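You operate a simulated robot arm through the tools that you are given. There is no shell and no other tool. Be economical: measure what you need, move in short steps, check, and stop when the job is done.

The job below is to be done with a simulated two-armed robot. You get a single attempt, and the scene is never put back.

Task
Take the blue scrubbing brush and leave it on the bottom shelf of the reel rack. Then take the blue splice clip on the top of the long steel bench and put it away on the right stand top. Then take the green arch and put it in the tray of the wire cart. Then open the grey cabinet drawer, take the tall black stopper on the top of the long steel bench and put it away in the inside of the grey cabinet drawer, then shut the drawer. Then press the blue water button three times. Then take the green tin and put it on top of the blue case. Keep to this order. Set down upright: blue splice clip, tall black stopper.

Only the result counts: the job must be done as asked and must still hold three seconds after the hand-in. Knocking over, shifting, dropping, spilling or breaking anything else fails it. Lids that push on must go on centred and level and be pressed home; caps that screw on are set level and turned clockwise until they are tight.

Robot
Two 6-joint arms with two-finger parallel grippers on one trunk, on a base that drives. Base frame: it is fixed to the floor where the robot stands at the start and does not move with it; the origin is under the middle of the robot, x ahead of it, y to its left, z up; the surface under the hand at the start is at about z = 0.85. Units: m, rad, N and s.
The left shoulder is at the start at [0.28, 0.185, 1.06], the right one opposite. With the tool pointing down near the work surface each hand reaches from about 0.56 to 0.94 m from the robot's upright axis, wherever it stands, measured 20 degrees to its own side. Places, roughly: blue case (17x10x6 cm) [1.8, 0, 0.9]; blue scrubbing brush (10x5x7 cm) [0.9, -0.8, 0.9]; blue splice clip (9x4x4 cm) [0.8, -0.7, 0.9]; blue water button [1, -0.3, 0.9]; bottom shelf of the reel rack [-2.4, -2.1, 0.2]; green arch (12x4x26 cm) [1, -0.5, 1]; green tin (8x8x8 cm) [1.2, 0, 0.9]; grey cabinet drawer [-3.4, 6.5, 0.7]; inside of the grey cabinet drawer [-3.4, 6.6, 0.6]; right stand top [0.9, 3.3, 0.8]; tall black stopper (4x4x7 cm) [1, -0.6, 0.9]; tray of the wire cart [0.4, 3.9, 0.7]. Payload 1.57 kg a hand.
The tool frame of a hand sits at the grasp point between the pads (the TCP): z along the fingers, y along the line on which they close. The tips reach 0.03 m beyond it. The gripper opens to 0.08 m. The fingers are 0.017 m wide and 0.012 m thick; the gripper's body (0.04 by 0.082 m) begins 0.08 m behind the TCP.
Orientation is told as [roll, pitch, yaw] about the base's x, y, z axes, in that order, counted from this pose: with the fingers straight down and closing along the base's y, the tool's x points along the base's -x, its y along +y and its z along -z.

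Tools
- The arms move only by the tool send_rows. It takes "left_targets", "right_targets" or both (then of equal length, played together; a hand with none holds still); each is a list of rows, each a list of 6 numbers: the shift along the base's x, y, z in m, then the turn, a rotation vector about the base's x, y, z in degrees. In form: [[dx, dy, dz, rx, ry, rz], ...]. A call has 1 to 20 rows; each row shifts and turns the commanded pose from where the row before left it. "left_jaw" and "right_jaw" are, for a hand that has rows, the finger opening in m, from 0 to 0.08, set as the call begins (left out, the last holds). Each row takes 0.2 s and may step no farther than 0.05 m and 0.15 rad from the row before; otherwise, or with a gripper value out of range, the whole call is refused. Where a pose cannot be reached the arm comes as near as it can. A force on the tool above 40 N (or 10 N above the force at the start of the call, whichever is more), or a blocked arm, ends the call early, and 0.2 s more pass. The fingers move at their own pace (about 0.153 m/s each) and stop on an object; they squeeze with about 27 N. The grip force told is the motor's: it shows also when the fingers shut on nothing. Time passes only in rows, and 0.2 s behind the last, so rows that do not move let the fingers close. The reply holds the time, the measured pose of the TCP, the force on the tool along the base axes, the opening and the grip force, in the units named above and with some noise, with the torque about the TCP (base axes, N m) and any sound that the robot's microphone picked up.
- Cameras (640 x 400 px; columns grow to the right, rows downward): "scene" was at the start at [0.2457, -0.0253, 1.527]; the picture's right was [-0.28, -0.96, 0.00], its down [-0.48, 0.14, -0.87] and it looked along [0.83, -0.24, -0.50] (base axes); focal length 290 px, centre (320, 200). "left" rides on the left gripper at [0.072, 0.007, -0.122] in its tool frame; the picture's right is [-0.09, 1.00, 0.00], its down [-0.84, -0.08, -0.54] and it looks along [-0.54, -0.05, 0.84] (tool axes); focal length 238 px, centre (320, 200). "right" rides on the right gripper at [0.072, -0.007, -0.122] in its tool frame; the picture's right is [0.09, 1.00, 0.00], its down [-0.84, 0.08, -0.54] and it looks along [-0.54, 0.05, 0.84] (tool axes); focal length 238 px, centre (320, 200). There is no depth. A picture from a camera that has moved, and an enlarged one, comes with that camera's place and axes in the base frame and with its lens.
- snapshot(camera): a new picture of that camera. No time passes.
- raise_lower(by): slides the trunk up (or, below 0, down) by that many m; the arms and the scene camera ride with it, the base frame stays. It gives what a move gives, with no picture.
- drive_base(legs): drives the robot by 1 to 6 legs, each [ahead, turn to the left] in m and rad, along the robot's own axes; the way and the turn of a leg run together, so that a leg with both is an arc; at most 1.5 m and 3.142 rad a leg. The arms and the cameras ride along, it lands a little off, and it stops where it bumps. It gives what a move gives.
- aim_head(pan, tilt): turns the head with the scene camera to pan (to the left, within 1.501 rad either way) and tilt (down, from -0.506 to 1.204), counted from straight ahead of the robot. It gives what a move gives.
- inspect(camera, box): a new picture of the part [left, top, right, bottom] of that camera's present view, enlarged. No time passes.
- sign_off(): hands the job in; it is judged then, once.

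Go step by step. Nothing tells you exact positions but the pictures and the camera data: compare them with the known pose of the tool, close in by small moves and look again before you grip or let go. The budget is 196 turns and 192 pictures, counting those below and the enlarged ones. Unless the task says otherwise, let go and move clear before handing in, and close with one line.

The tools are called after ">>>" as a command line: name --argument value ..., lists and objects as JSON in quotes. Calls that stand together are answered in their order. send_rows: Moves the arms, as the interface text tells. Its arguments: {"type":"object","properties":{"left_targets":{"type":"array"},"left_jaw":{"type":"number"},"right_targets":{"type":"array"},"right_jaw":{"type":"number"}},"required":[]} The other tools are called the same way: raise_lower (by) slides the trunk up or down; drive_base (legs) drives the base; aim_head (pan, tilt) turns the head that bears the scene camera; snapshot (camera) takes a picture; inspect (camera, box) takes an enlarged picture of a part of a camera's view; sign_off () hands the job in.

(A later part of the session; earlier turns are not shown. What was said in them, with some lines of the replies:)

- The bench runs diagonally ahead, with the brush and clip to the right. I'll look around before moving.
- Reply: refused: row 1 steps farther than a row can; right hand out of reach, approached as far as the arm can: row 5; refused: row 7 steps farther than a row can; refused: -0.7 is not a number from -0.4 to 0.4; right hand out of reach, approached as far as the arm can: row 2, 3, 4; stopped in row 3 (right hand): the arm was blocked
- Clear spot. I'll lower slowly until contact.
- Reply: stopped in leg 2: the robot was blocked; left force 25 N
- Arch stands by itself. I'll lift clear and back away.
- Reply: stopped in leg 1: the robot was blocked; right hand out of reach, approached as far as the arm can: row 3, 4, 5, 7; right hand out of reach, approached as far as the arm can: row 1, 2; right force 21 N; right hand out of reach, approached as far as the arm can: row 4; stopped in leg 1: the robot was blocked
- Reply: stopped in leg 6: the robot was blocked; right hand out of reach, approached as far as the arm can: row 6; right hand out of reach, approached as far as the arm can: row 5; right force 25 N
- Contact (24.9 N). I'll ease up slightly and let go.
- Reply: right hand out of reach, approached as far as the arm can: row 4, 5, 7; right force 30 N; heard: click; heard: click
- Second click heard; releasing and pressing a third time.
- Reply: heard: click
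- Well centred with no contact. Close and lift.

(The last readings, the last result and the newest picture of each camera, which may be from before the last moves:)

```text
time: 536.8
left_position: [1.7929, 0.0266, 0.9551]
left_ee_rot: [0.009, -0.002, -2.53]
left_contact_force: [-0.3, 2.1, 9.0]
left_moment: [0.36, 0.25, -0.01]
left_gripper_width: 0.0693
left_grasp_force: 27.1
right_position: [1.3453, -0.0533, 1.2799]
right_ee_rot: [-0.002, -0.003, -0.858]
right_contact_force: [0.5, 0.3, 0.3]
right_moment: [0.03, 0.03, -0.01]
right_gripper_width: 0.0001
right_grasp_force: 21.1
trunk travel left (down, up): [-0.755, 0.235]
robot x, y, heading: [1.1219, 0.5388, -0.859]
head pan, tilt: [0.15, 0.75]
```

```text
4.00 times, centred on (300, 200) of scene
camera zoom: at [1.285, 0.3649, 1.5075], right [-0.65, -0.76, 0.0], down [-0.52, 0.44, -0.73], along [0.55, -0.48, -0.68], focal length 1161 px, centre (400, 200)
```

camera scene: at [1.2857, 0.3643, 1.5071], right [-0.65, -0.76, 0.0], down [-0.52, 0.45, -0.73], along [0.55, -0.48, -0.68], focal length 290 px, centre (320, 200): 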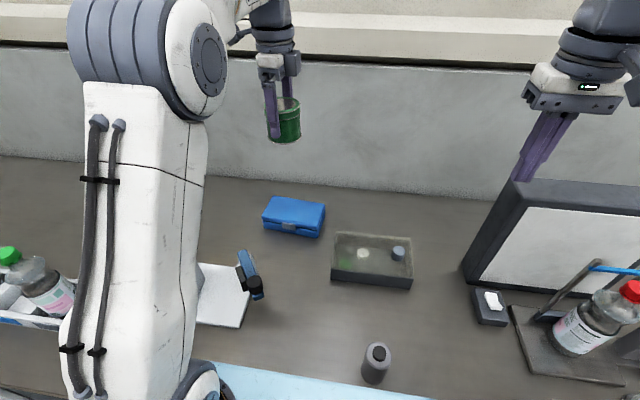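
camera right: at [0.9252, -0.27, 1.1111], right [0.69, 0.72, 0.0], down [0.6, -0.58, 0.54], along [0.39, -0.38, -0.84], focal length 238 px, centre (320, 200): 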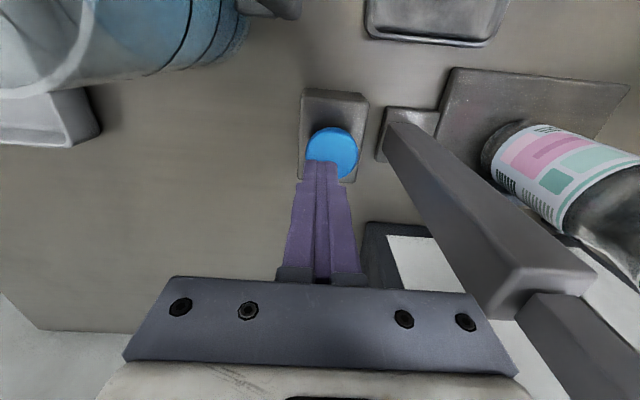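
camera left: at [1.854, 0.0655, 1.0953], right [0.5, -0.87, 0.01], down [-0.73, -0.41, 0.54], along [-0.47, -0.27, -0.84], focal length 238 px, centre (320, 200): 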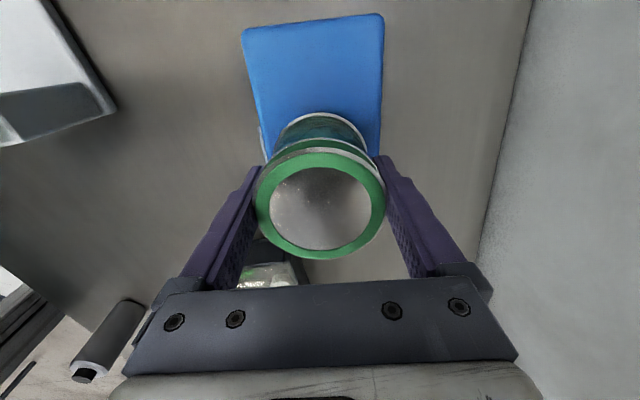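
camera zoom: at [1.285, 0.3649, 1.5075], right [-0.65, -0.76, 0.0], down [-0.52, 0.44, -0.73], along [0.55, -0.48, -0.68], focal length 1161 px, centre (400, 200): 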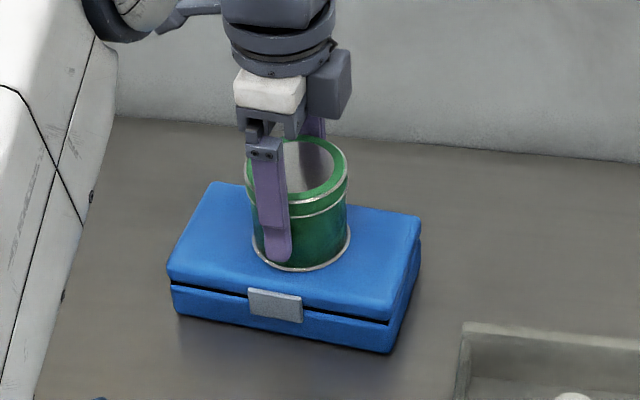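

Contact made, tin sits level and centred on the case. Release and lift away.

>>> send_rows --left_targets '[[0, 0, 0.001, 0, 0, 0], [0, 0, 0, 0, 0, 0], [0, 0, 0, 0, 0, 0]]' --left_jaw 0.08

>>> send_rows --left_targets '[[0, 0, 0.02, 0, 0, 0], [0, 0, 0.03, 0, 0, 0], [0, 0, 0.05, 0, 0, 0], [0, 0, 0.05, 0, 0, 0], [0, 0, 0.05, 0, 0, 0], [-0.03, 0.035, 0.0, 0, 0, 0], [-0.03, 0.035, 0, 0, 0, 0], [-0.03, 0.035, 0, 0, 0, 0]]'

>>> snapshot --camera "scene"

```text
time: 537.6
left_position: [1.7924, 0.0272, 0.9552]
left_ee_rot: [0.007, -0.003, -2.529]
left_contact_force: [-0.1, 0.5, -0.3]
left_moment: [0.0, 0.02, 0.0]
left_gripper_width: 0.08
left_grasp_force: 0.0
right_position: [1.3443, -0.0529, 1.2779]
right_ee_rot: [0.0, -0.002, -0.859]
right_contact_force: [0.3, 0.7, 0.0]
right_moment: [0.0, -0.01, -0.01]
right_gripper_width: 0.0
right_grasp_force: 21.8
trunk travel left (down, up): [-0.755, 0.235]
robot x, y, heading: [1.1192, 0.5363, -0.855]
head pan, tilt: [0.15, 0.75]
```

```text
time: 539.4
left_position: [1.7027, 0.1315, 1.1561]
left_ee_rot: [0.007, -0.002, -2.531]
left_contact_force: [0.6, 0.3, -0.9]
left_moment: [-0.02, 0.02, 0.0]
left_gripper_width: 0.0802
left_grasp_force: 0.0
right_position: [1.3448, -0.0532, 1.2794]
right_ee_rot: [-0.001, -0.002, -0.86]
right_contact_force: [0.4, 0.7, 0.1]
right_moment: [0.02, 0.03, 0.02]
right_gripper_width: 0.0001
right_grasp_force: 21.1
trunk travel left (down, up): [-0.755, 0.235]
robot x, y, heading: [1.1215, 0.5374, -0.856]
head pan, tilt: [0.15, 0.75]
```

```text
27 pictures are left
camera scene: at [1.2855, 0.3644, 1.5072], right [-0.65, -0.76, 0.0], down [-0.52, 0.45, -0.73], along [0.55, -0.48, -0.68], focal length 290 px, centre (320, 200)
```

scene: 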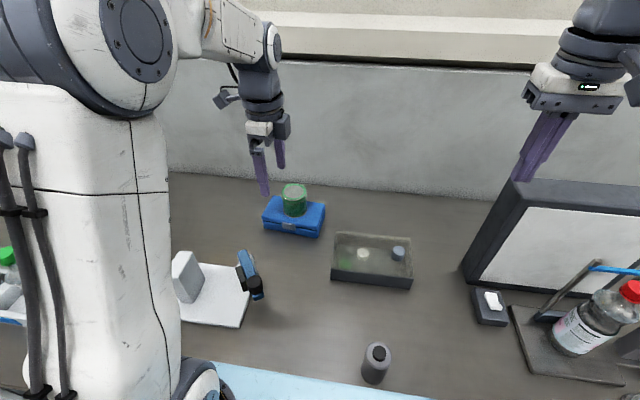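

The green tin is standing on the blue case and both hands are clear. All six steps have been done in order, so I'm handing in now.

>>> sign_off

```text
The job is handed in.
```

All six steps were carried out in the order asked and the job is handed in; the base bumped fixed machinery and a small side table on a few drives, and nothing looked moved in the pictures I took.
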